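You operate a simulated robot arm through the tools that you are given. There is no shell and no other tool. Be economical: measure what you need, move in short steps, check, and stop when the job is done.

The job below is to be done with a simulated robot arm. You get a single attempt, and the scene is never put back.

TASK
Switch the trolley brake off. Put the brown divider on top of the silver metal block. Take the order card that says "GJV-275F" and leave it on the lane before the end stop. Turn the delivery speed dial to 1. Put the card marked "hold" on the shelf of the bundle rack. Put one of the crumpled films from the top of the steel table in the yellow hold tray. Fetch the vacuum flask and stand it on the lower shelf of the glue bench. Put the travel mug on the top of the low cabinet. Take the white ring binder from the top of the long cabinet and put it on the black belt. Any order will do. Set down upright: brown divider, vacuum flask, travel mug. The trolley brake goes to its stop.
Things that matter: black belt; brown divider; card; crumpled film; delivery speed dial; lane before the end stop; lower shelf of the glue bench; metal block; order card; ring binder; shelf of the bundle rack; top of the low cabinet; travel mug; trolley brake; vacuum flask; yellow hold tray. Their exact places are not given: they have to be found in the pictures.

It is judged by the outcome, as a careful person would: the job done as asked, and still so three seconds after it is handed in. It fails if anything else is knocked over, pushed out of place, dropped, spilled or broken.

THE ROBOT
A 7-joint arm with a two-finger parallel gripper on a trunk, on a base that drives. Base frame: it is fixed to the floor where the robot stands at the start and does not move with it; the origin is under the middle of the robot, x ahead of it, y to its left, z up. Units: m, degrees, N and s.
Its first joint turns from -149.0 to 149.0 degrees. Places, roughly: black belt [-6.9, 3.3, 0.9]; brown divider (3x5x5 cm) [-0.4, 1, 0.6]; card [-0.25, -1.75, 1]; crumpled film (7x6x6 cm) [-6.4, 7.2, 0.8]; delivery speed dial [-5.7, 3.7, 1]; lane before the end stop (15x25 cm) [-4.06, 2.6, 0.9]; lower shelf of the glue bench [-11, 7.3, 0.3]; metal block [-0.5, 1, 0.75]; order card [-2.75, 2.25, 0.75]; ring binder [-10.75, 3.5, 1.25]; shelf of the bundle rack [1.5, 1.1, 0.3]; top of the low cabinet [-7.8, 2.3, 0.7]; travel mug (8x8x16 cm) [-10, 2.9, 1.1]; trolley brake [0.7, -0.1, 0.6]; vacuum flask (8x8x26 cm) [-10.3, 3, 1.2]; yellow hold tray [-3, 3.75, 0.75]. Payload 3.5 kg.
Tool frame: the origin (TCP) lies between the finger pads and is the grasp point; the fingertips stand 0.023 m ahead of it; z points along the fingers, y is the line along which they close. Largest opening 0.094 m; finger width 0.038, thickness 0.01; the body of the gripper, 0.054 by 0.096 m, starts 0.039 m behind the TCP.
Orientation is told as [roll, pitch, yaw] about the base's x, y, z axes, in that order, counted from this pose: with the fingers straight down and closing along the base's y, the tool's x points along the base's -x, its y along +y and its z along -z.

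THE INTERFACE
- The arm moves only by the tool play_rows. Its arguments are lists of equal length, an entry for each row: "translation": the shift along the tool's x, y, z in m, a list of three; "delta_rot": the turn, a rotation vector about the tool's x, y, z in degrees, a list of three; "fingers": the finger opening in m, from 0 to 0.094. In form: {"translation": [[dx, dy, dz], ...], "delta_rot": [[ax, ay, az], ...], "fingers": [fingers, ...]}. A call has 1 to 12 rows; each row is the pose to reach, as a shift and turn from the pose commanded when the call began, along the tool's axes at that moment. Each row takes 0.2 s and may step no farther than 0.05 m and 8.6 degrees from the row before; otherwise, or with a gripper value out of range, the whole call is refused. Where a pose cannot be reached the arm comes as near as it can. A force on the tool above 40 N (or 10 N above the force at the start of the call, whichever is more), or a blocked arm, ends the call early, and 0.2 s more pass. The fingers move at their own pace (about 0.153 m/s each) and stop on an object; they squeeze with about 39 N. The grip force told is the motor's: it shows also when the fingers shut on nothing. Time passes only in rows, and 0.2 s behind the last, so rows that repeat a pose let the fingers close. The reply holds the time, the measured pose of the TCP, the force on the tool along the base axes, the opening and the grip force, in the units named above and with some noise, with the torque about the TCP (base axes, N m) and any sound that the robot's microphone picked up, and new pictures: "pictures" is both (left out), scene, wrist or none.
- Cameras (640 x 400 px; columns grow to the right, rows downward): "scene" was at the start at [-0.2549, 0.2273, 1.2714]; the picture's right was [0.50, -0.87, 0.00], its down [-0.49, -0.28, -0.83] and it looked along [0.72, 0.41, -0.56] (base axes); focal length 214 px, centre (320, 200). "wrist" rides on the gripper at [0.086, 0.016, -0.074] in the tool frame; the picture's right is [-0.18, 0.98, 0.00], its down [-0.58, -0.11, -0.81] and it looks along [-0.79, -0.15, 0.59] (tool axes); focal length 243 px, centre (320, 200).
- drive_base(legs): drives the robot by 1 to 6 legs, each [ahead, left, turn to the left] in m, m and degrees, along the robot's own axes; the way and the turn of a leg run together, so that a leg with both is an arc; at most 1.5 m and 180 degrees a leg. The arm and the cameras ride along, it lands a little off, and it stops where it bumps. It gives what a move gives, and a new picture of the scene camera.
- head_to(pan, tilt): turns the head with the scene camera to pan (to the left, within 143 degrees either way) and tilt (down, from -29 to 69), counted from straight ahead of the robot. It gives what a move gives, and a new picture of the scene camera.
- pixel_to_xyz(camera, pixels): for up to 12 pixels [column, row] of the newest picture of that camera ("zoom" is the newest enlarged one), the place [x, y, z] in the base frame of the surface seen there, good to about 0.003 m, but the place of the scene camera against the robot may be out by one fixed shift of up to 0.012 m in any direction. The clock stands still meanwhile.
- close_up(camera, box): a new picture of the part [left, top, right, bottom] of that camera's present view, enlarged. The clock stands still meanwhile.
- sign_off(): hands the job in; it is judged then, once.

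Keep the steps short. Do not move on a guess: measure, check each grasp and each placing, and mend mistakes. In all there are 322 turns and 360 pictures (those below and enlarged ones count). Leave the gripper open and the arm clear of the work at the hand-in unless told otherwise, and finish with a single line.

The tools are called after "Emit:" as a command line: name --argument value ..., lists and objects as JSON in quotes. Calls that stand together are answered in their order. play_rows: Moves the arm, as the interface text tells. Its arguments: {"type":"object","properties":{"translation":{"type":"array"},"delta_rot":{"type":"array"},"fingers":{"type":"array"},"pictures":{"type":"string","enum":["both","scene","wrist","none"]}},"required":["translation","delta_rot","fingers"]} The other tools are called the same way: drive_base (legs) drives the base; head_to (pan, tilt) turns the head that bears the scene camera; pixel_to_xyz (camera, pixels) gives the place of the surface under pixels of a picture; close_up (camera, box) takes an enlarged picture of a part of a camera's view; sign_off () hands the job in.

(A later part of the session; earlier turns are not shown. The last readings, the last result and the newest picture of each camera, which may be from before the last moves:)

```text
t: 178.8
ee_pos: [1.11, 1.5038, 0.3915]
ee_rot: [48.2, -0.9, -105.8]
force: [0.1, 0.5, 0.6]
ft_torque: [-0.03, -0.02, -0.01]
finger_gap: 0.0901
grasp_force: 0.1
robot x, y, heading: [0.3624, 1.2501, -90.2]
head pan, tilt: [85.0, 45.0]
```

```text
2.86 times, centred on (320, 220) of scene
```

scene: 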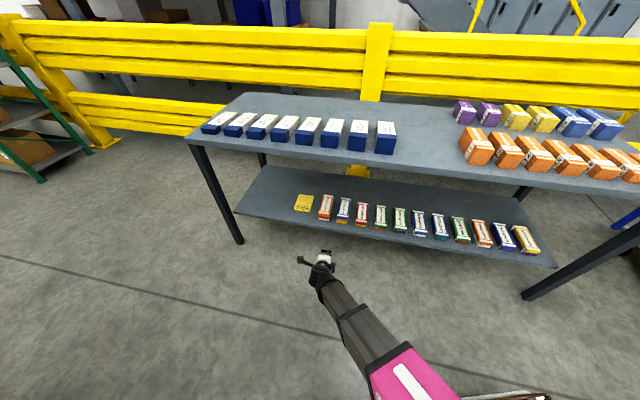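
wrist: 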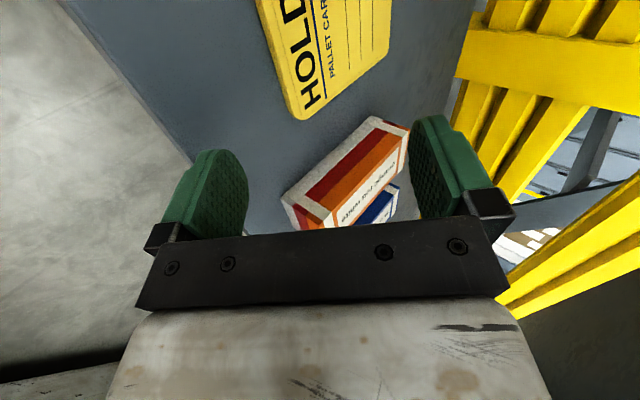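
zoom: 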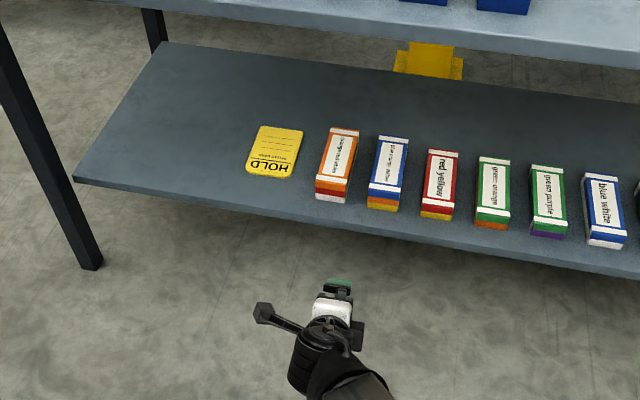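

HOLD card placed. Raise the arm upright, then travel west along the south side of the taping line toward the order card.

Emit:
play_rows --translation '[[0, 0.034, -0.03], [0, 0.068, -0.06], [0, 0.101, -0.089], [0, 0.135, -0.119], [0, 0.169, -0.149], [0, 0.2, -0.178], [0, 0.236, -0.208], [0, 0.27, -0.238], [0, 0.304, -0.267], [0, 0.3375, -0.297]]' --delta_rot '[[5, 0, 0], [10, 0, 0], [15, 0, 0], [20, 0, 0], [25, 0, 0], [30, 0, 0], [35, 0, 0], [40, 0, 0], [44, 0, 0], [48.3, 0, 0]]' --fingers '[0.09, 0.09, 0.09, 0.09, 0.09, 0.09, 0.09, 0.09, 0.09, 0.09]' --pictures "none"

Emit:
drive_base --legs '[[1.0, -0.16, 0], [0, 0, 72.5], [0, -0.5, 0], [-1.5, 0, 0], [-1.0, 0, 0]]'

Emit:
head_to --pan 100 --tilt 25

```text
t: 181.0
ee_pos: [1.1134, 1.5126, 0.8428]
ee_rot: [0.0, -0.9, -105.8]
force: [-0.9, -0.3, 0.4]
ft_torque: [0.03, -0.04, -0.01]
finger_gap: 0.09
grasp_force: 0.1
robot x, y, heading: [0.3633, 1.2518, -90.2]
head pan, tilt: [85.0, 45.0]
```

```text
t: 196.1
ee_pos: [-0.8293, 0.8373, 0.8429]
ee_rot: [0.2, -1.9, -35.4]
force: [3.4, -4.5, 4.5]
ft_torque: [0.73, 0.62, 0.0]
finger_gap: 0.0901
grasp_force: 0.1
robot x, y, heading: [-0.8244, 0.0461, -18.7]
head pan, tilt: [85.0, 45.0]
stopped in leg 4: the force on the tool passed its limit at 128 N (the readings are from after the stop); the commanded pose is now the measured one
```

scene: 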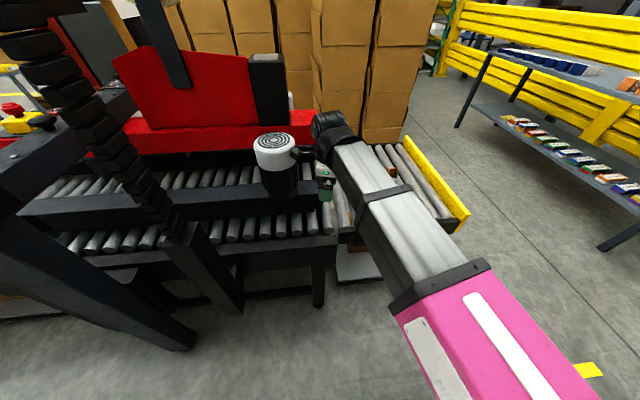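

```text
t: 197.0
ee_pos: [-0.8285, 0.8385, 0.8429]
ee_rot: [0.1, -1.8, -35.2]
force: [7.8, -9.5, 6.2]
ft_torque: [1.25, 0.97, 0.12]
finger_gap: 0.0901
grasp_force: 0.0
robot x, y, heading: [-0.8217, 0.0502, -18.7]
head pan, tilt: [100.0, 25.0]
```

scene: 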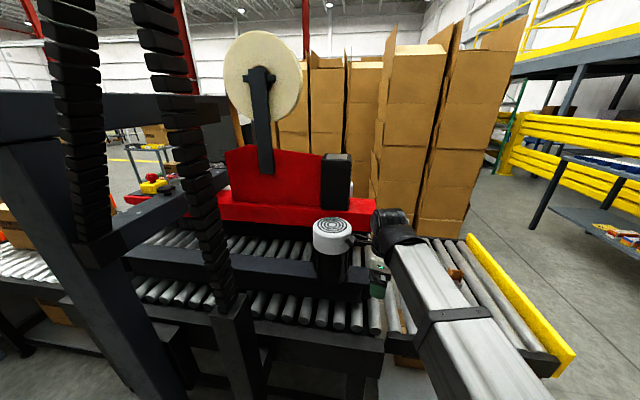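

The arm bumped the taping machine's motor (arm was over the line). Back off and check the divider.

Emit:
drive_base --legs '[[0.12, 0, 0], [0, -0.8, 0]]'

Emit:
close_up --camera "scene" --box '[240, 130, 500, 330]'

```text
t: 202.1
ee_pos: [-0.9659, 0.0457, 0.8418]
ee_rot: [0.0, -1.8, -35.8]
force: [-0.3, -0.3, 0.0]
ft_torque: [0.03, -0.01, 0.0]
finger_gap: 0.09
grasp_force: 0.1
robot x, y, heading: [-0.9674, -0.7469, -18.9]
head pan, tilt: [100.0, 25.0]
```

scene: 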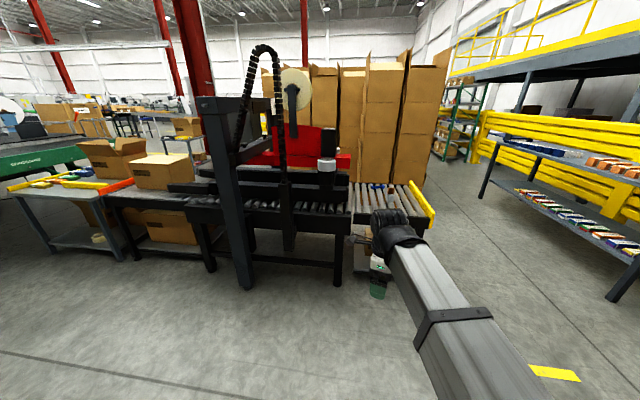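

```text
2.00 times, centred on (370, 230) of scene
```

zoom: 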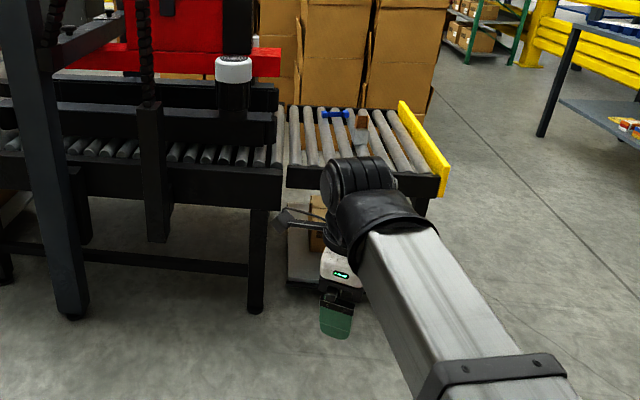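

Divider is still on the block. I look toward the order card region (-2.75, 2.25).

Emit:
pixel_to_xyz --camera "scene" --pixels '[[60, 182], [105, 180], [20, 190], [160, 170], [75, 250], [30, 160], [125, 185], [240, 280]]'

Emit:
close_up --camera "scene" --box '[0, 130, 140, 230]'

Emit:
head_to --pan 140 --tilt 25

```text
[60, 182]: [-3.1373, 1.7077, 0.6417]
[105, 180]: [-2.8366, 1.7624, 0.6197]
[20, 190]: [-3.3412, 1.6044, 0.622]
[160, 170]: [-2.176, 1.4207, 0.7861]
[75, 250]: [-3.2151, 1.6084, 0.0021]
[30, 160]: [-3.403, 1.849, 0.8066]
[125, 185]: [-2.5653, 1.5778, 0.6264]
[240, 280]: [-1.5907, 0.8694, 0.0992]
```

```text
4.00 times, centred on (70, 180) of scene
```

zoom: 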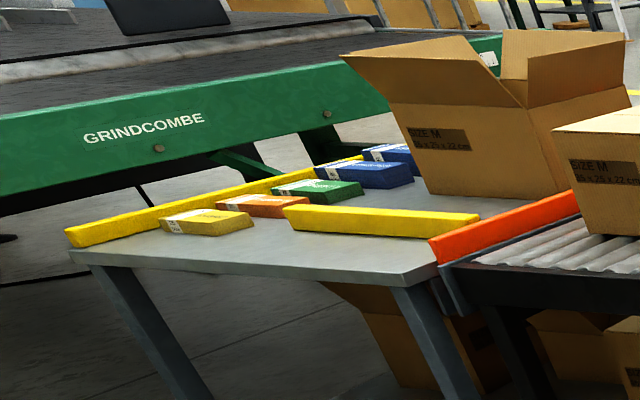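

```text
t: 203.2
ee_pos: [-0.9661, 0.0453, 0.8439]
ee_rot: [0.0, -1.8, -35.8]
force: [-0.9, 0.2, -0.3]
ft_torque: [0.04, 0.02, 0.01]
finger_gap: 0.0898
grasp_force: 0.0
robot x, y, heading: [-0.9704, -0.7474, -19.3]
head pan, tilt: [140.0, 25.0]
```

scene: 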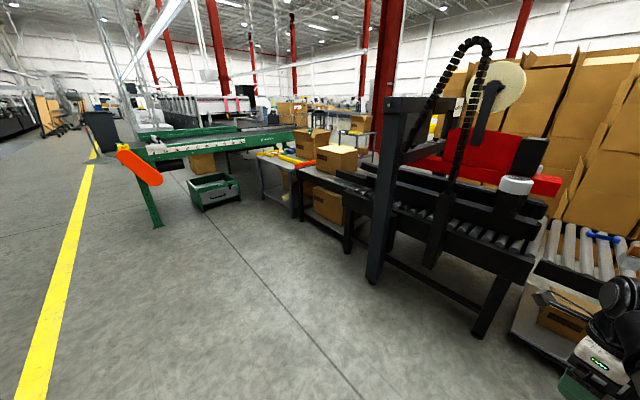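

Emit:
pixel_to_xyz --camera "scene" --pixels '[[140, 165], [157, 225], [215, 185], [230, 208], [270, 160], [300, 160], [205, 140], [290, 130], [300, 215], [375, 275]]'

Emit:
close_up --camera "scene" --box '[110, 110, 350, 240]'

```text
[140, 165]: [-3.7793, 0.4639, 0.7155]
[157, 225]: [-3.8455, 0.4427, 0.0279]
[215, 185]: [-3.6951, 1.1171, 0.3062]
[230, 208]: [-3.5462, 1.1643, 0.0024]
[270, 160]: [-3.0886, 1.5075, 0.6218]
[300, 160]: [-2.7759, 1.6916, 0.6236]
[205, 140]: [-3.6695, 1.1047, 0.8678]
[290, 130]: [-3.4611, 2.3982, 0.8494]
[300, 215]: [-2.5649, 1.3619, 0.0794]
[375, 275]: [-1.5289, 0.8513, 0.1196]
```

```text
2.67 times, centred on (230, 175) of scene
```

zoom: 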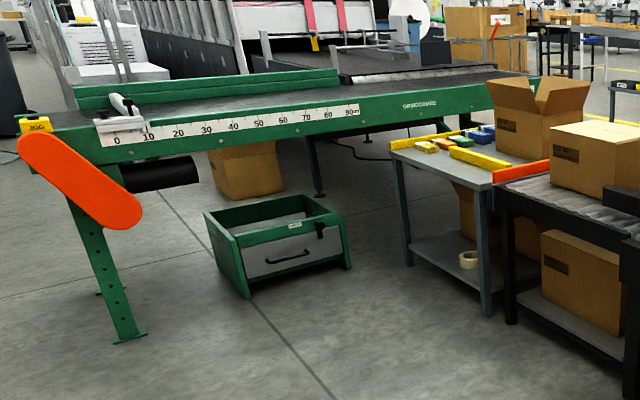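

Emit:
play_rows --translation '[[-0.026, -0.036, 0], [-0.051, -0.071, 0], [-0.077, -0.107, 0], [-0.103, -0.142, 0], [-0.1287, -0.178, 0]]' --delta_rot '[[0, 0, 0], [0, 0, 0], [0, 0, 0], [0, 0, 0], [0, 0, 0]]' --fingers '[0.09, 0.09, 0.09, 0.09, 0.09]' --pictures "none"

Emit:
drive_base --legs '[[-1.2, 0, 0], [-0.95, 0.42, 0]]'

Emit:
head_to --pan 105 --tilt 30

```text
t: 204.3
ee_pos: [-0.9624, -0.1753, 0.8462]
ee_rot: [0.1, -1.8, -35.8]
force: [0.3, -0.1, 0.1]
ft_torque: [0.03, -0.02, 0.01]
finger_gap: 0.0899
grasp_force: 0.0
robot x, y, heading: [-0.9688, -0.7421, -19.3]
head pan, tilt: [140.0, 25.0]
```

```text
t: 215.3
ee_pos: [-2.8448, 0.9269, 0.8461]
ee_rot: [0.1, -1.7, -35.4]
force: [-0.4, -0.3, 0.9]
ft_torque: [0.02, -0.02, 0.0]
finger_gap: 0.0898
grasp_force: 0.0
robot x, y, heading: [-2.8489, 0.3591, -18.8]
head pan, tilt: [140.0, 25.0]
```

scene: 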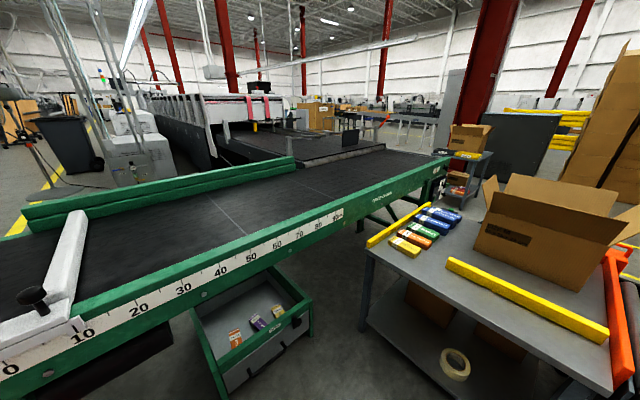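

```text
t: 216.3
ee_pos: [-2.8448, 0.9271, 0.848]
ee_rot: [0.0, -1.8, -35.5]
force: [0.1, 0.0, 0.0]
ft_torque: [0.03, 0.0, 0.02]
finger_gap: 0.0897
grasp_force: 0.1
robot x, y, heading: [-2.847, 0.3569, -19.0]
head pan, tilt: [105.0, 30.0]
```

scene: 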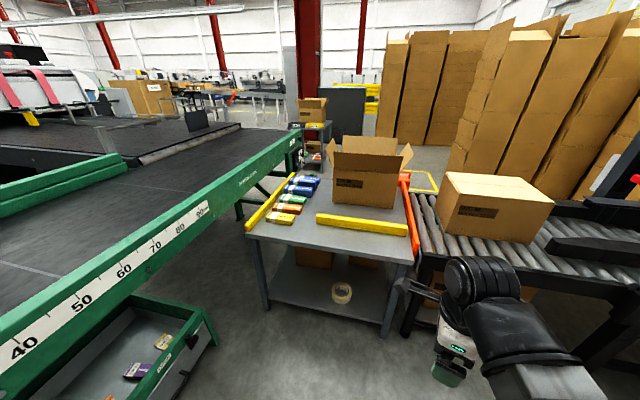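

Emit:
close_up --camera "scene" --box '[230, 90, 430, 250]'

Emit:
pixel_to_xyz --camera "scene" --pixels '[[310, 112], [315, 127], [312, 145], [365, 155], [300, 185], [340, 95], [240, 160], [200, 150]]'

```text
2.50 times, centred on (330, 170) of scene
```

zoom: 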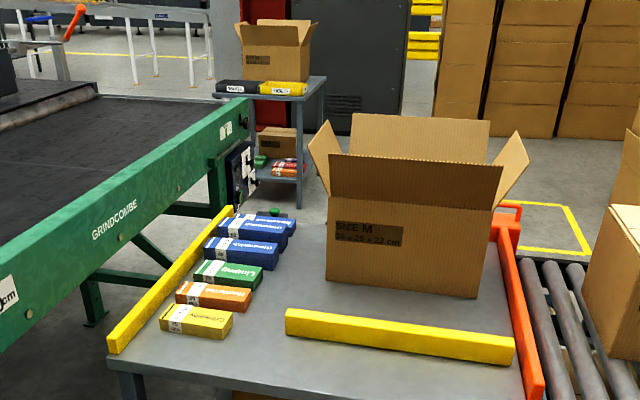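

```text
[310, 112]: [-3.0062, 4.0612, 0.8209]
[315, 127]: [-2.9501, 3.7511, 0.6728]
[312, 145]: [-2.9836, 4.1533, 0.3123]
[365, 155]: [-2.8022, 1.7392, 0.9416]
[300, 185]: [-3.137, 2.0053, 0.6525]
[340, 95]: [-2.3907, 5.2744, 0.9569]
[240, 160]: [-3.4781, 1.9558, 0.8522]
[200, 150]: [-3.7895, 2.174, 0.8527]
```

Emit:
pixel_to_xyz --camera "zoom" --pixels '[[240, 170], [235, 190], [226, 129], [300, 170], [272, 213], [285, 88], [240, 90]]'

Emit:
close_up --camera "scene" --box '[285, 115, 345, 175]'

```text
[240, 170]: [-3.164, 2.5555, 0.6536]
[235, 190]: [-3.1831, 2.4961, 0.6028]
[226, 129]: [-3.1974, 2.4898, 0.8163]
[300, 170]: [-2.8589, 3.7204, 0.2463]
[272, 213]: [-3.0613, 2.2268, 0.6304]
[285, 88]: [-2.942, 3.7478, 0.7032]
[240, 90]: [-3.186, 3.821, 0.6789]
```

```text
6.67 times, centred on (315, 145) of scene
```

zoom: 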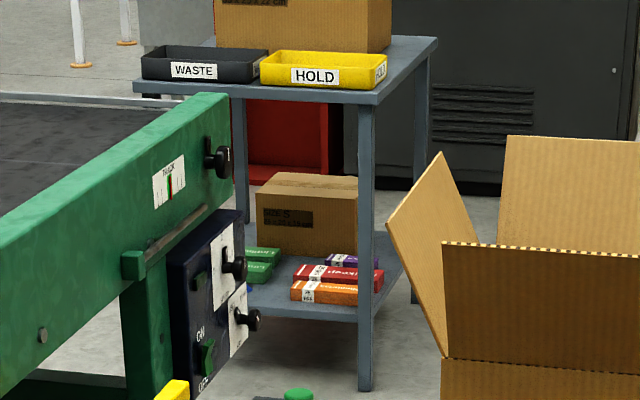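

The order card must be behind the big box; the north side is needed. I'll bring the arm to the front for the long trip (two sweeps).

Emit:
play_rows --translation '[[-0.0362, 0.0289, 0], [-0.0759, 0.0504, 0], [-0.1182, 0.0691, -0.005], [-0.1617, 0.0844, -0.01], [-0.2054, 0.0959, -0.015], [-0.2508, 0.104, -0.02], [-0.2967, 0.1085, -0.025], [-0.3419, 0.1094, -0.03], [-0.388, 0.1066, -0.035], [-0.4337, 0.1001, -0.04], [-0.4777, 0.0902, -0.045], [-0.5218, 0.0765, -0.05]]' --delta_rot '[[0, 0, 0], [0, 0, 0], [0, 0, 0], [0, 0, 0], [0, 0, 0], [0, 0, 0], [0, 0, -2], [0, 0, -4], [0, 0, -7], [0, 0, -10], [0, 0, -13], [0, 0, -16.5]]' --fingers '[0.09, 0.09, 0.09, 0.09, 0.09, 0.09, 0.09, 0.09, 0.09, 0.09, 0.09, 0.09]' --pictures "none"

```text
t: 218.9
ee_pos: [-2.3774, 0.686, 0.9123]
ee_rot: [-0.4, -1.7, -19.1]
force: [-0.2, -0.3, -0.8]
ft_torque: [0.01, 0.01, 0.01]
finger_gap: 0.0901
grasp_force: 0.0
robot x, y, heading: [-2.8471, 0.3591, -19.1]
head pan, tilt: [105.0, 30.0]
```

Emit:
play_rows --translation '[[-0.0364, -0.0253, 0], [-0.0696, -0.0559, 0], [-0.1002, -0.0891, 0], [-0.1282, -0.1245, 0], [-0.1533, -0.1621, 0], [-0.1753, -0.2015, 0], [-0.1942, -0.2425, 0], [-0.2099, -0.2848, 0], [-0.2221, -0.3283, 0], [-0.2309, -0.3725, 0], [-0.2362, -0.4174, 0], [-0.238, -0.4625, 0]]' --delta_rot '[[0, 0, 0], [0, 0, 0], [0, 0, 0], [0, 0, 0], [0, 0, 0], [0, 0, 0], [0, 0, 0], [0, 0, 0], [0, 0, 0], [0, 0, 0], [0, 0, 0], [0, 0, 0]]' --fingers '[0.09, 0.09, 0.09, 0.09, 0.09, 0.09, 0.09, 0.09, 0.09, 0.09, 0.09, 0.09]' --pictures "none"

Emit:
head_to --pan 60 --tilt 15

Emit:
head_to --pan 143 --tilt 15

```text
t: 221.6
ee_pos: [-2.3071, 0.1727, 0.9259]
ee_rot: [-0.5, -1.8, -19.0]
force: [-0.2, 0.1, 0.3]
ft_torque: [-0.01, 0.02, 0.01]
finger_gap: 0.0898
grasp_force: 0.1
robot x, y, heading: [-2.8485, 0.3573, -18.7]
head pan, tilt: [105.0, 30.0]
```

```text
t: 222.7
ee_pos: [-2.3053, 0.1731, 0.9261]
ee_rot: [-0.4, -1.8, -19.0]
force: [-0.1, -0.2, -0.9]
ft_torque: [0.0, -0.05, 0.03]
finger_gap: 0.0899
grasp_force: 0.0
robot x, y, heading: [-2.8508, 0.361, -19.1]
head pan, tilt: [60.0, 15.0]
```

scene: 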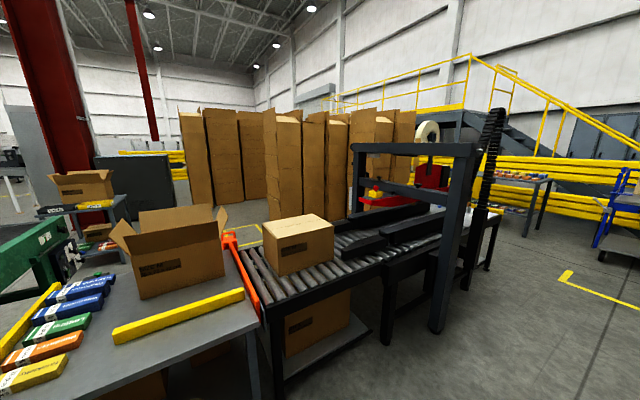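

```text
t: 224.2
ee_pos: [-2.3051, 0.1718, 0.9261]
ee_rot: [-0.3, -1.8, -19.1]
force: [0.4, 0.4, 0.5]
ft_torque: [-0.06, 0.0, -0.01]
finger_gap: 0.0903
grasp_force: 0.0
robot x, y, heading: [-2.85, 0.3579, -19.0]
head pan, tilt: [143.0, 15.0]
```

scene: 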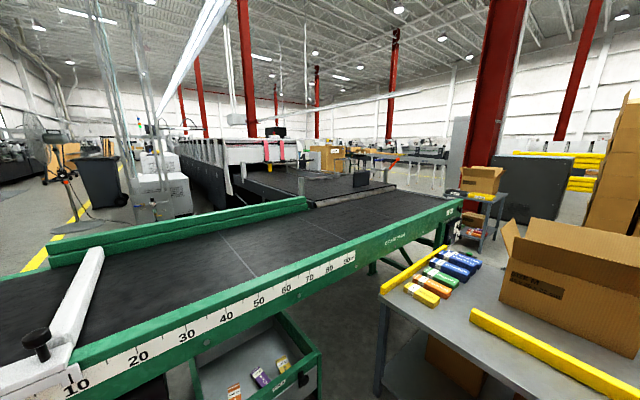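

Emit:
head_to --pan 85 --tilt 35

Emit:
close_up --camera "scene" --box '[190, 80, 400, 230]'

```text
t: 225.5
ee_pos: [-2.3053, 0.1731, 0.925]
ee_rot: [-0.4, -1.7, -19.0]
force: [-0.8, -0.5, -0.9]
ft_torque: [0.0, 0.0, 0.01]
finger_gap: 0.0902
grasp_force: 0.0
robot x, y, heading: [-2.8482, 0.359, -18.9]
head pan, tilt: [85.0, 35.0]
```

scene: 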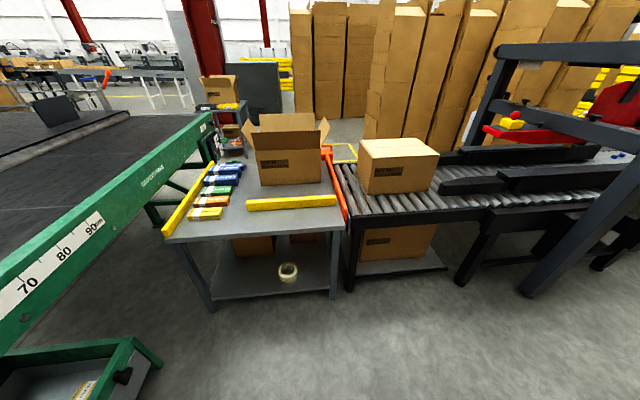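

```text
2.67 times, centred on (295, 155) of scene
```

zoom: 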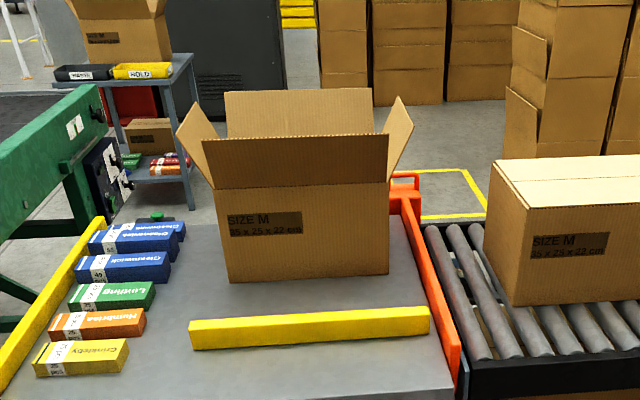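

Go around the east end of the line to the north side.

Emit:
drive_base --legs '[[1.47, 0.1, 0], [1.47, 0.1, 0], [0, 0, 109], [0.75, -0.2, 0], [0.95, -0.6, 0], [1.2, -0.13, 0]]'

Emit:
head_to --pan 70 --tilt 20

Emit:
head_to --pan 20 --tilt 20

```text
t: 237.7
ee_pos: [0.146, -0.5858, 0.9257]
ee_rot: [-0.4, -1.8, -22.1]
force: [0.0, -0.6, -0.4]
ft_torque: [0.05, 0.0, 0.03]
finger_gap: 0.0901
grasp_force: 0.1
robot x, y, heading: [-0.3855, -0.3713, -21.9]
head pan, tilt: [85.0, 35.0]
stopped in leg 2: the robot was blocked; the commanded pose is now the measured one
```

scene: 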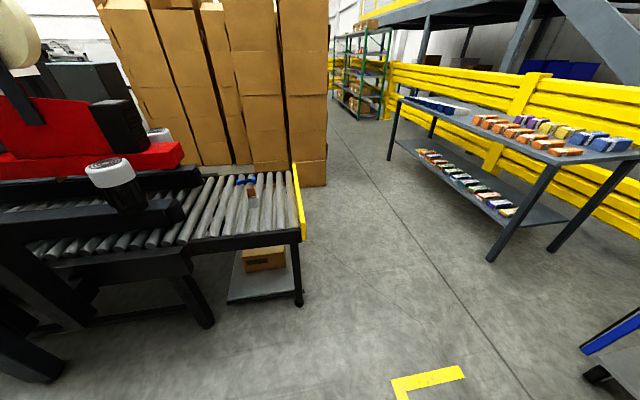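

```text
t: 238.4
ee_pos: [0.1456, -0.5858, 0.9256]
ee_rot: [-0.4, -1.8, -22.1]
force: [0.0, 0.7, -0.5]
ft_torque: [0.0, -0.04, -0.01]
finger_gap: 0.09
grasp_force: 0.0
robot x, y, heading: [-0.3867, -0.3721, -21.9]
head pan, tilt: [70.0, 20.0]
```

scene: 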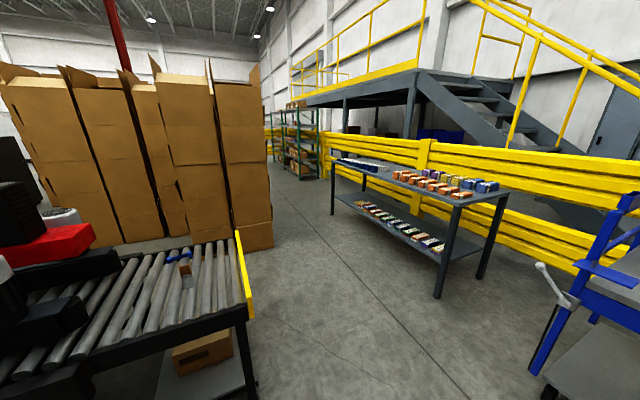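

```text
t: 239.6
ee_pos: [0.1458, -0.5861, 0.9263]
ee_rot: [-0.4, -1.8, -22.1]
force: [-0.1, -0.3, -0.2]
ft_torque: [0.04, 0.02, -0.01]
finger_gap: 0.0902
grasp_force: 0.1
robot x, y, heading: [-0.3868, -0.3702, -22.4]
head pan, tilt: [20.0, 20.0]
```

scene: 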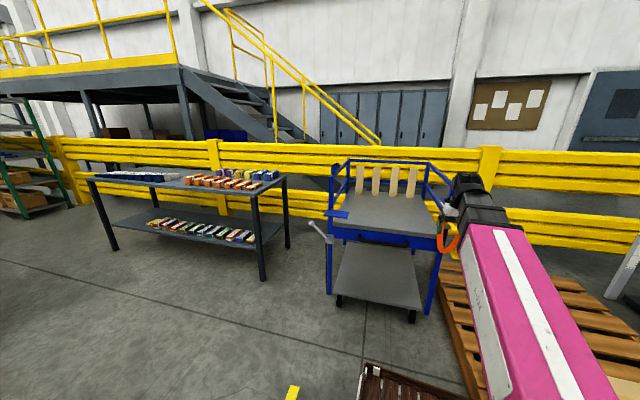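

Bumped the pallet region; back off and take a wider path.

Emit:
drive_base --legs '[[-0.12, 0, 0], [0, 0, 112], [0.15, -0.5, 0], [0.5, -0.2, 0], [0.95, -0.6, 0], [1.2, -0.13, 0]]'

Emit:
head_to --pan 75 --tilt 20

```text
t: 261.9
ee_pos: [0.8261, 3.0557, 0.9265]
ee_rot: [-0.4, -1.9, 92.3]
force: [0.2, -0.4, 0.5]
ft_torque: [0.03, 0.01, 0.0]
finger_gap: 0.09
grasp_force: 0.1
robot x, y, heading: [0.8521, 2.4793, 92.5]
head pan, tilt: [20.0, 20.0]
```

scene: 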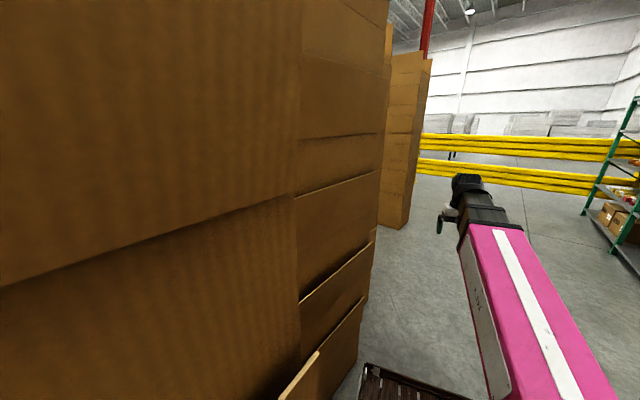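

```text
t: 263.1
ee_pos: [0.8266, 3.0556, 0.9265]
ee_rot: [-0.4, -1.8, 92.3]
force: [-0.1, 0.6, -0.1]
ft_torque: [0.03, -0.02, -0.01]
finger_gap: 0.0901
grasp_force: 0.0
robot x, y, heading: [0.8495, 2.4832, 92.6]
head pan, tilt: [75.0, 20.0]
```

scene: 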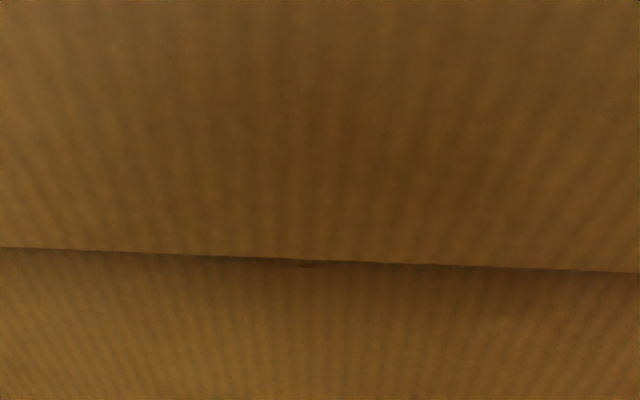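

Emit:
drive_base --legs '[[0.1, -0.12, 0], [1.1, 0, 0]]'

Emit:
head_to --pan 90 --tilt 15

```text
t: 269.7
ee_pos: [0.9122, 4.2509, 0.9263]
ee_rot: [-0.3, -1.8, 91.4]
force: [-0.9, 0.3, -0.1]
ft_torque: [-0.01, 0.0, -0.02]
finger_gap: 0.0897
grasp_force: 0.1
robot x, y, heading: [0.9262, 3.6726, 91.5]
head pan, tilt: [75.0, 20.0]
```

scene: 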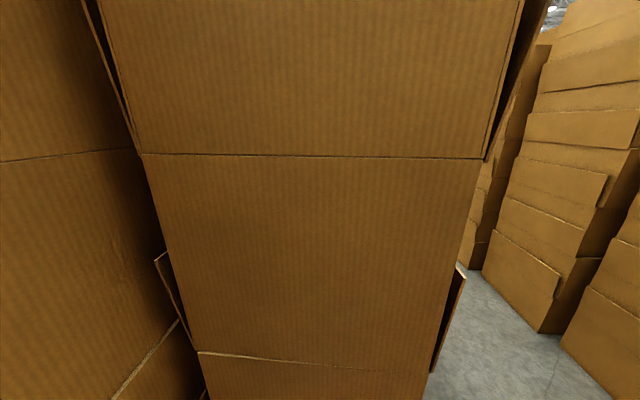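

```text
t: 270.4
ee_pos: [0.913, 4.2516, 0.9261]
ee_rot: [-0.4, -1.7, 91.4]
force: [0.1, 0.0, 0.3]
ft_torque: [-0.01, 0.0, -0.02]
finger_gap: 0.0899
grasp_force: 0.1
robot x, y, heading: [0.9293, 3.6769, 91.8]
head pan, tilt: [90.0, 15.0]
```

scene: 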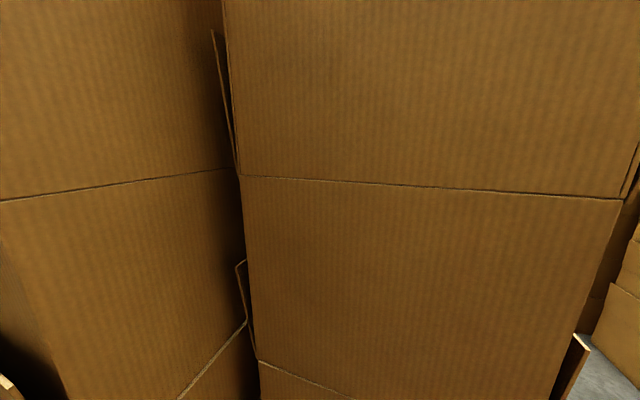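

Still stacks alongside; look ahead-left and continue north.

Emit:
head_to --pan 35 --tilt 15

Emit:
pixel_to_xyz --camera "scene" --pixels '[[100, 300], [200, 300], [300, 300], [400, 250], [320, 350], [200, 200], [420, 200], [560, 220]]'

```text
t: 271.7
ee_pos: [0.9143, 4.2514, 0.9259]
ee_rot: [-0.4, -1.8, 91.3]
force: [0.0, 0.6, 0.4]
ft_torque: [0.01, 0.0, 0.0]
finger_gap: 0.0902
grasp_force: 0.2
robot x, y, heading: [0.9292, 3.6752, 91.5]
head pan, tilt: [35.0, 15.0]
```

scene: 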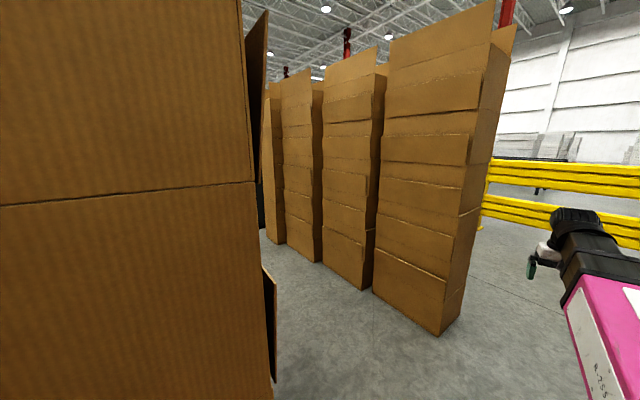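

```text
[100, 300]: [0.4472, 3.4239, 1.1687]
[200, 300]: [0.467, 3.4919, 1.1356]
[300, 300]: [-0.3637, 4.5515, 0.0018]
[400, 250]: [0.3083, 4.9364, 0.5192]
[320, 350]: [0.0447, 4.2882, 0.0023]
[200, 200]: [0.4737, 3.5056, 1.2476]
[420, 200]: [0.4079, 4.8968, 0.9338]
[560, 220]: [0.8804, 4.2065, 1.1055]
```

Emit:
pixel_to_xyz --camera "scene" --pixels '[[436, 335], [370, 290], [318, 262], [280, 244], [275, 350], [272, 385], [268, 240], [262, 228]]'

Emit:
drive_base --legs '[[0.6, 0, 0]]'

Emit:
head_to --pan 80 --tilt 20

```text
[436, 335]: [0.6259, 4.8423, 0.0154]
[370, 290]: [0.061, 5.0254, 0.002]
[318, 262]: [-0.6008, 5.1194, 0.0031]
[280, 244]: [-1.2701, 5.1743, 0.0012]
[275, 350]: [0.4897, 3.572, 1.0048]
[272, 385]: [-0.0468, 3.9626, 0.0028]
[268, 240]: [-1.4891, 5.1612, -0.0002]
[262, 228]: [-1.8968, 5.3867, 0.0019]
```

```text
t: 275.1
ee_pos: [0.9, 4.8496, 0.9253]
ee_rot: [-0.4, -1.8, 91.4]
force: [-0.2, 0.4, -0.1]
ft_torque: [-0.04, -0.04, 0.02]
finger_gap: 0.0901
grasp_force: 0.1
robot x, y, heading: [0.9113, 4.2775, 91.5]
head pan, tilt: [35.0, 15.0]
```

scene: 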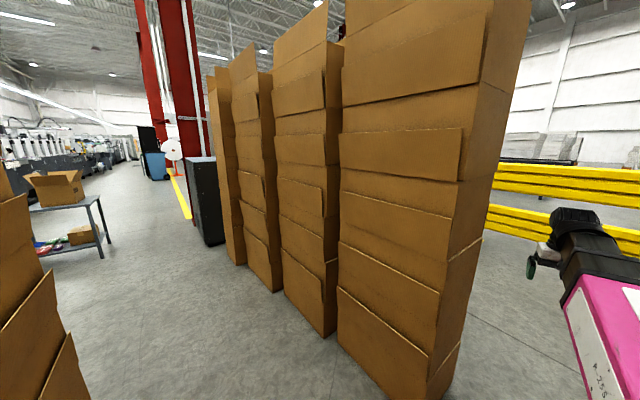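

```text
t: 276.2
ee_pos: [0.9009, 4.8509, 0.9262]
ee_rot: [-0.4, -1.9, 91.3]
force: [0.5, 0.2, 0.1]
ft_torque: [0.0, -0.02, -0.01]
finger_gap: 0.0901
grasp_force: 0.1
robot x, y, heading: [0.9177, 4.2762, 91.3]
head pan, tilt: [80.0, 20.0]
```

scene: 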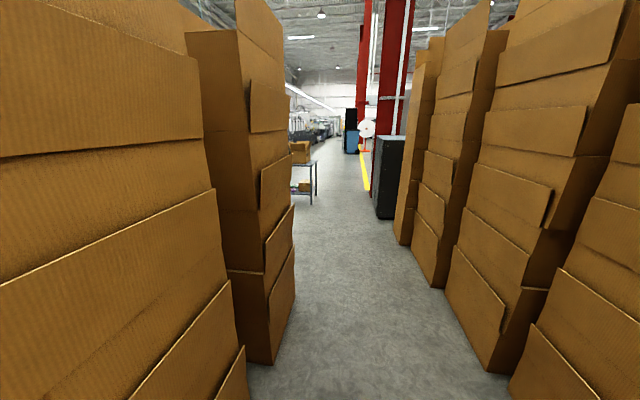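

Emit:
pixel_to_xyz --camera "scene" --pixels '[[272, 362], [294, 290], [248, 395], [310, 200], [405, 240], [385, 215], [440, 285], [500, 370], [365, 190], [330, 280]]'

```text
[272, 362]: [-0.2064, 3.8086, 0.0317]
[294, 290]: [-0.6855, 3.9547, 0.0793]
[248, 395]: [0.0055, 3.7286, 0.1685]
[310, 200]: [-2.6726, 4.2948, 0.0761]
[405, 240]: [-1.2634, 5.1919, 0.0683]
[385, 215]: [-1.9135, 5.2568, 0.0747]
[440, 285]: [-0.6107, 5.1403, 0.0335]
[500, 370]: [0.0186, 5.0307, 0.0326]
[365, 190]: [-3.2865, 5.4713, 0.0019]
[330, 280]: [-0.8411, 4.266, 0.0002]
```

Aisle between the stacks is ~1.2 m wide. Back a bit, turn west, and drive through.

Emit:
drive_base --legs '[[-0.33, -0.03, 0], [0, 0, 67.7], [1.5, 0, 0], [0.8, 0, 0]]'

Emit:
head_to --pan 45 --tilt 25

```text
t: 292.2
ee_pos: [-1.7207, 4.9914, 0.9259]
ee_rot: [-0.3, -1.8, 158.5]
force: [0.0, 1.4, -3.1]
ft_torque: [-0.12, 0.01, -0.01]
finger_gap: 0.0901
grasp_force: 0.0
robot x, y, heading: [-1.1861, 4.783, 158.7]
head pan, tilt: [80.0, 20.0]
```

scene: 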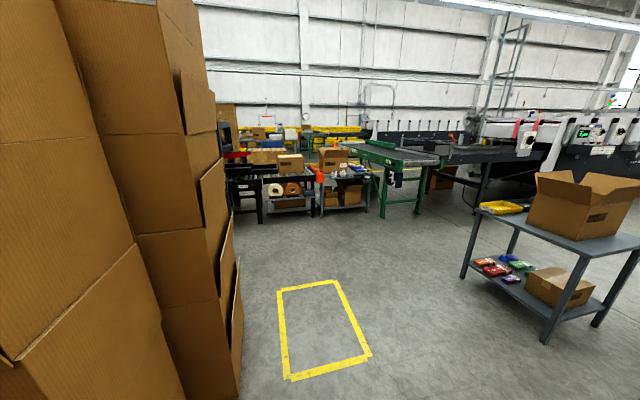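

```text
t: 293.2
ee_pos: [-1.72, 4.9922, 0.9263]
ee_rot: [-0.4, -1.9, 158.5]
force: [-0.9, 0.5, 0.6]
ft_torque: [0.0, -0.03, -0.01]
finger_gap: 0.0897
grasp_force: 0.0
robot x, y, heading: [-1.1881, 4.7831, 158.7]
head pan, tilt: [45.0, 25.0]
```

scene: 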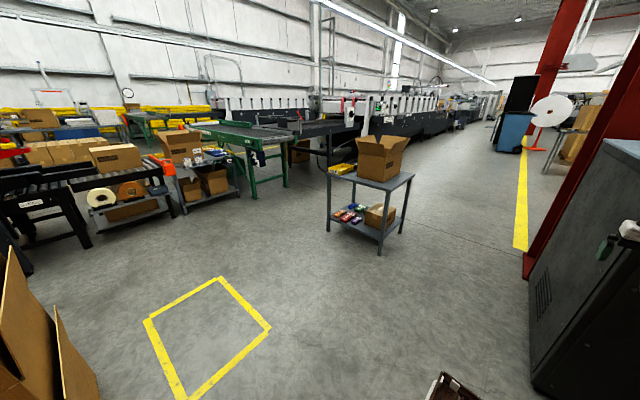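

Emit:
close_up --camera "scene" --box '[70, 110, 310, 250]'

Emit:
pixel_to_xyz --camera "scene" --pixels '[[215, 155], [195, 160], [200, 165], [235, 160], [185, 215], [280, 200], [255, 155], [345, 165], [327, 235]]'

```text
2.67 times, centred on (190, 180) of scene
```

zoom: 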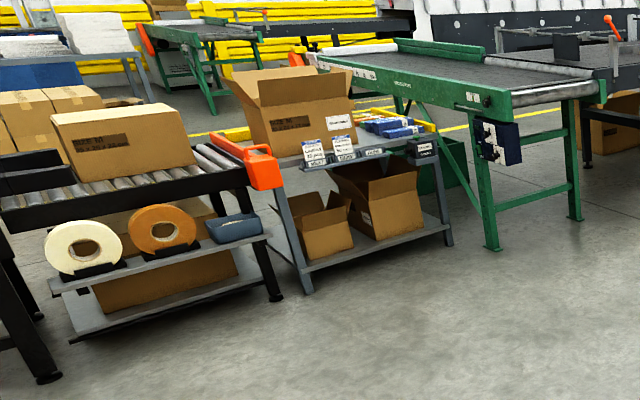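

```text
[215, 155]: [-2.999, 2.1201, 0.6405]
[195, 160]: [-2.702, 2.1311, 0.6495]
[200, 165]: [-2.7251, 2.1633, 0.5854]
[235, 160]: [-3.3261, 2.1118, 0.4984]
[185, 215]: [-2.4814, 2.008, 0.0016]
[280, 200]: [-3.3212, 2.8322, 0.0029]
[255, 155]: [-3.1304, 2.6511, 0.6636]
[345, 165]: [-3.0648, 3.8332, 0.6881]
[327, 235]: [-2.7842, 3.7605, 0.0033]
```

Order cards stand on the north edge of the packing table near (-2.7, 2.15, 0.65). Drive in front of it, facing south.

Emit:
drive_base --legs '[[0, 0, 97.3], [0.2, -0.83, 0], [1.2, 0, 0]]'

Emit:
head_to --pan 0 --tilt 30

```text
t: 296.0
ee_pos: [-1.6744, 4.4564, 0.9264]
ee_rot: [-0.4, -1.8, -153.6]
force: [-0.3, 0.1, 0.5]
ft_torque: [-0.02, 0.0, 0.0]
finger_gap: 0.0902
grasp_force: 0.0
robot x, y, heading: [-1.1611, 4.7106, -153.5]
head pan, tilt: [45.0, 25.0]
stopped in leg 1: the robot was blocked; the commanded pose is now the measured one
```

scene: 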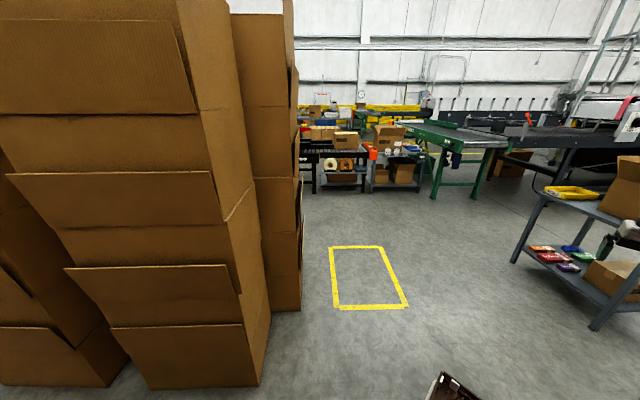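

```text
t: 297.1
ee_pos: [-1.6734, 4.4557, 0.9249]
ee_rot: [-0.4, -1.7, -153.7]
force: [-0.4, -1.0, 0.1]
ft_torque: [-0.03, 0.0, 0.03]
finger_gap: 0.0898
grasp_force: 0.0
robot x, y, heading: [-1.1615, 4.7128, -153.6]
head pan, tilt: [0.0, 30.0]
```

scene: 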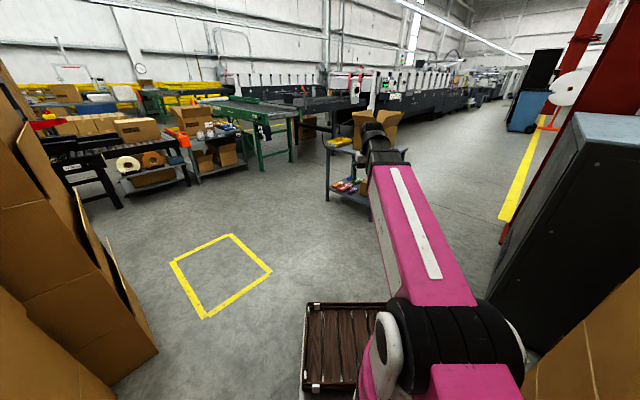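

Emit:
drive_base --legs '[[0.75, 0, 0], [0, 0, 50], [0.75, -0.15, 0], [0.65, -0.15, 0]]'

Emit:
head_to --pan 0 --tilt 35

```text
t: 310.5
ee_pos: [-2.616, 2.5199, 0.9256]
ee_rot: [-0.3, -1.8, -104.7]
force: [0.2, -0.1, 0.1]
ft_torque: [-0.01, 0.0, -0.05]
finger_gap: 0.0902
grasp_force: 0.1
robot x, y, heading: [-2.4721, 3.0785, -104.5]
head pan, tilt: [0.0, 30.0]
```

scene: 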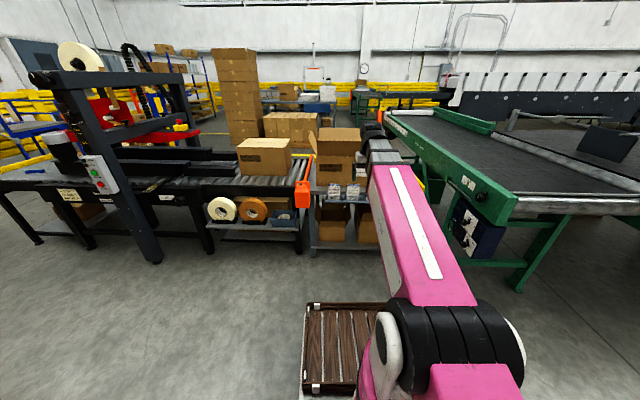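

```text
t: 311.2
ee_pos: [-2.6153, 2.5203, 0.9264]
ee_rot: [-0.4, -1.8, -104.7]
force: [0.9, 0.7, -0.4]
ft_torque: [0.0, -0.02, 0.01]
finger_gap: 0.0898
grasp_force: 0.0
robot x, y, heading: [-2.469, 3.0747, -104.6]
head pan, tilt: [0.0, 35.0]
```

scene: 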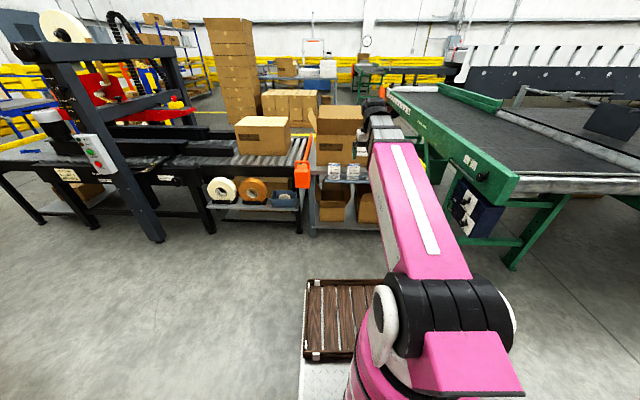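

Emit:
close_up --camera "scene" --box '[290, 90, 430, 230]'

Emit:
play_rows --translation '[[0, 0, 0]]' --delta_rot '[[0, 0, 0]]' --fingers '[0.09]' --pictures "wrist"

```text
2.86 times, centred on (360, 160) of scene
```

zoom: 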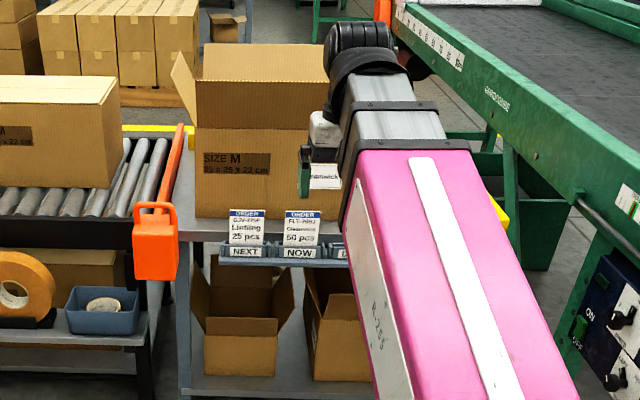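

```text
t: 311.6
ee_pos: [-2.6161, 2.5203, 0.9265]
ee_rot: [-0.4, -1.9, -104.7]
force: [-0.9, -0.4, -0.2]
ft_torque: [0.01, 0.04, 0.03]
finger_gap: 0.09
grasp_force: 0.2
robot x, y, heading: [-2.4784, 3.0743, -104.6]
head pan, tilt: [0.0, 35.0]
```

wrist: 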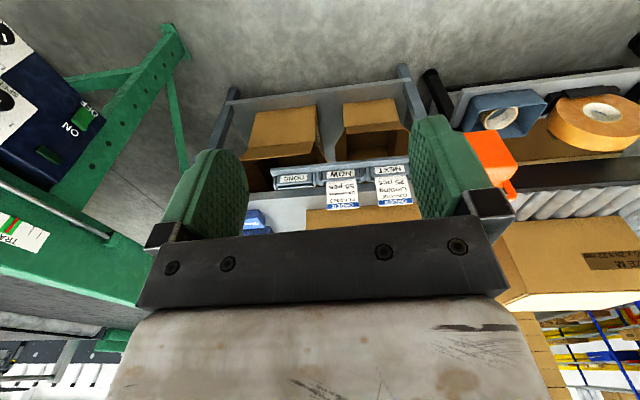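

Emit:
close_up --camera "scene" --box '[332, 155, 372, 190]'

Emit:
close_up --camera "wrist" --box '[260, 150, 440, 230]'

```text
11.43 times, centred on (352, 172) of scene
```

zoom: 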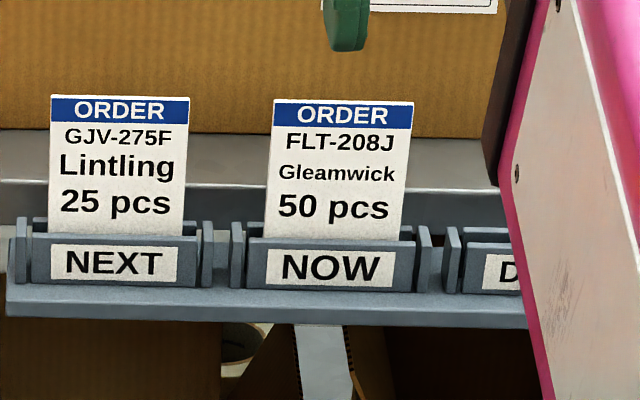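

```text
3.56 times, centred on (350, 190) of wrist
```

zoom: 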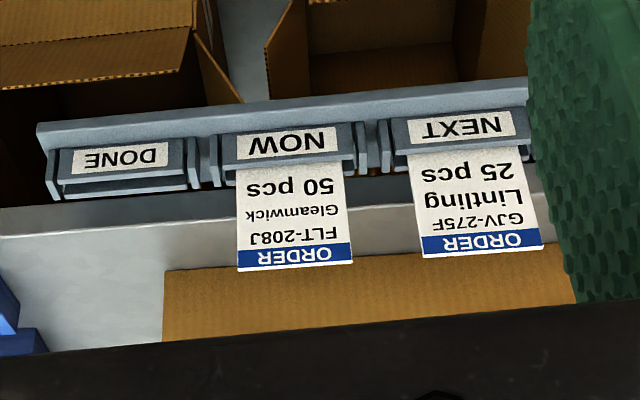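

Emit:
pixel_to_xyz --camera "zoom" --pixels '[[428, 252], [480, 248], [536, 243], [415, 180], [470, 170], [515, 165], [425, 152], [460, 130], [440, 105], [480, 290]]'

Emit:
pixel_to_xyz --camera "scene" --pixels '[[334, 166], [330, 165], [339, 165], [334, 172], [333, 178]]'

```text
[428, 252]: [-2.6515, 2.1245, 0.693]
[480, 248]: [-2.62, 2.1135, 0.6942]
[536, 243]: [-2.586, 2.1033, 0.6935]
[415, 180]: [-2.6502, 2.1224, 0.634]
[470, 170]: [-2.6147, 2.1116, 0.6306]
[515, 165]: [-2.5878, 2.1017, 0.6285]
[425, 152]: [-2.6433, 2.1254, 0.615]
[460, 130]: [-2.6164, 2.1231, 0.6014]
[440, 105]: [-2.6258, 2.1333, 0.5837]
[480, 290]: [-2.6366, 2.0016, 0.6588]
```

```text
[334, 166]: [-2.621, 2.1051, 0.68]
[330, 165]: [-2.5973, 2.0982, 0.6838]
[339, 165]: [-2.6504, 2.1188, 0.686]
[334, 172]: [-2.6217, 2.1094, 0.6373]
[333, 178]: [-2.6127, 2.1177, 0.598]
```

GJV-275F is in the NEXT slot: top centre (-2.619, 2.114, 0.694), normal (0.31,0.95). Drive 0.25 m nearer, then rotate the gripper.

Emit:
drive_base --legs '[[0.25, 0, 0]]'

Emit:
play_rows --translation '[[0.01, 0, 0], [0.02, 0, 0], [0.02, 0, 0], [0.02, 0, 0], [0.02, 0, 0], [0.02, 0, 0], [0.02, 0, 0], [0.02, 0, 0], [0.02, 0, 0], [0.02, 0, 0], [0.02, 0, 0]]' --delta_rot '[[0, 0, 8.5], [0, 0, 17], [0, 0, 25.5], [0, 0, 34], [0, 0, 42.5], [0, 0, 51], [0, 0, 59.5], [0, 0, 68], [0, 0, 76.5], [0, 0, 85], [0, 0, 93]]' --fingers '[0.08, 0.07, 0.06, 0.05, 0.05, 0.05, 0.05, 0.05, 0.05, 0.05, 0.05]'

```text
t: 313.4
ee_pos: [-2.6761, 2.2805, 0.9262]
ee_rot: [-0.4, -1.8, -104.5]
force: [-1.2, 0.3, 0.0]
ft_torque: [0.01, 0.01, -0.01]
finger_gap: 0.0902
grasp_force: 0.1
robot x, y, heading: [-2.5386, 2.8379, -104.4]
head pan, tilt: [0.0, 35.0]
```

scene: 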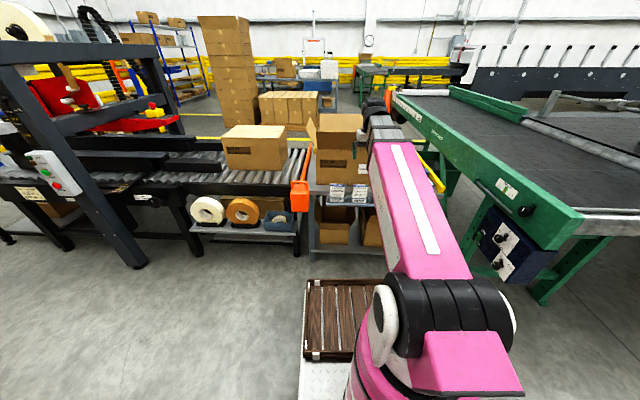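

```text
t: 315.8
ee_pos: [-2.6712, 2.3006, 0.9247]
ee_rot: [1.8, -0.3, 162.3]
force: [-0.9, -1.4, -0.5]
ft_torque: [-0.02, 0.0, 0.0]
finger_gap: 0.0501
grasp_force: 0.1
robot x, y, heading: [-2.5269, 2.8359, -104.4]
head pan, tilt: [0.0, 35.0]
```

scene: 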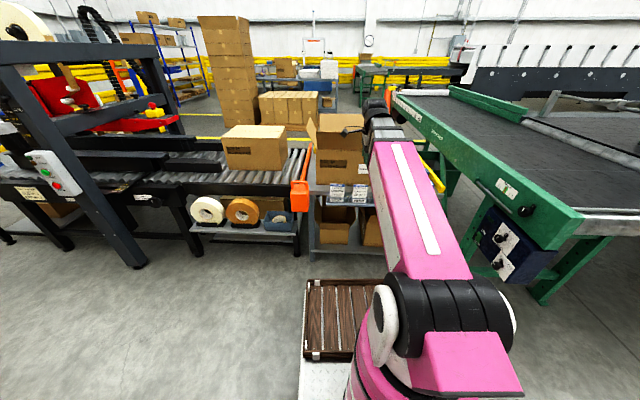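
wrist: 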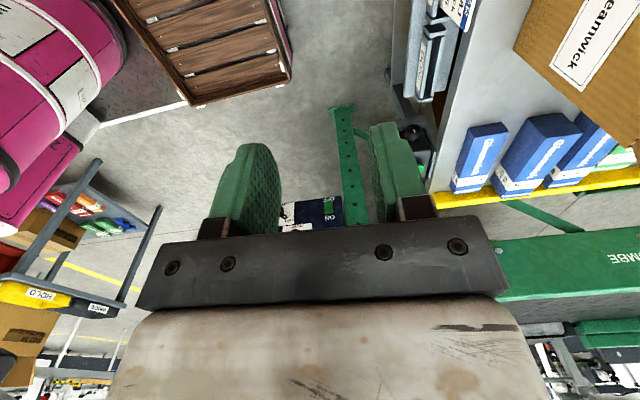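

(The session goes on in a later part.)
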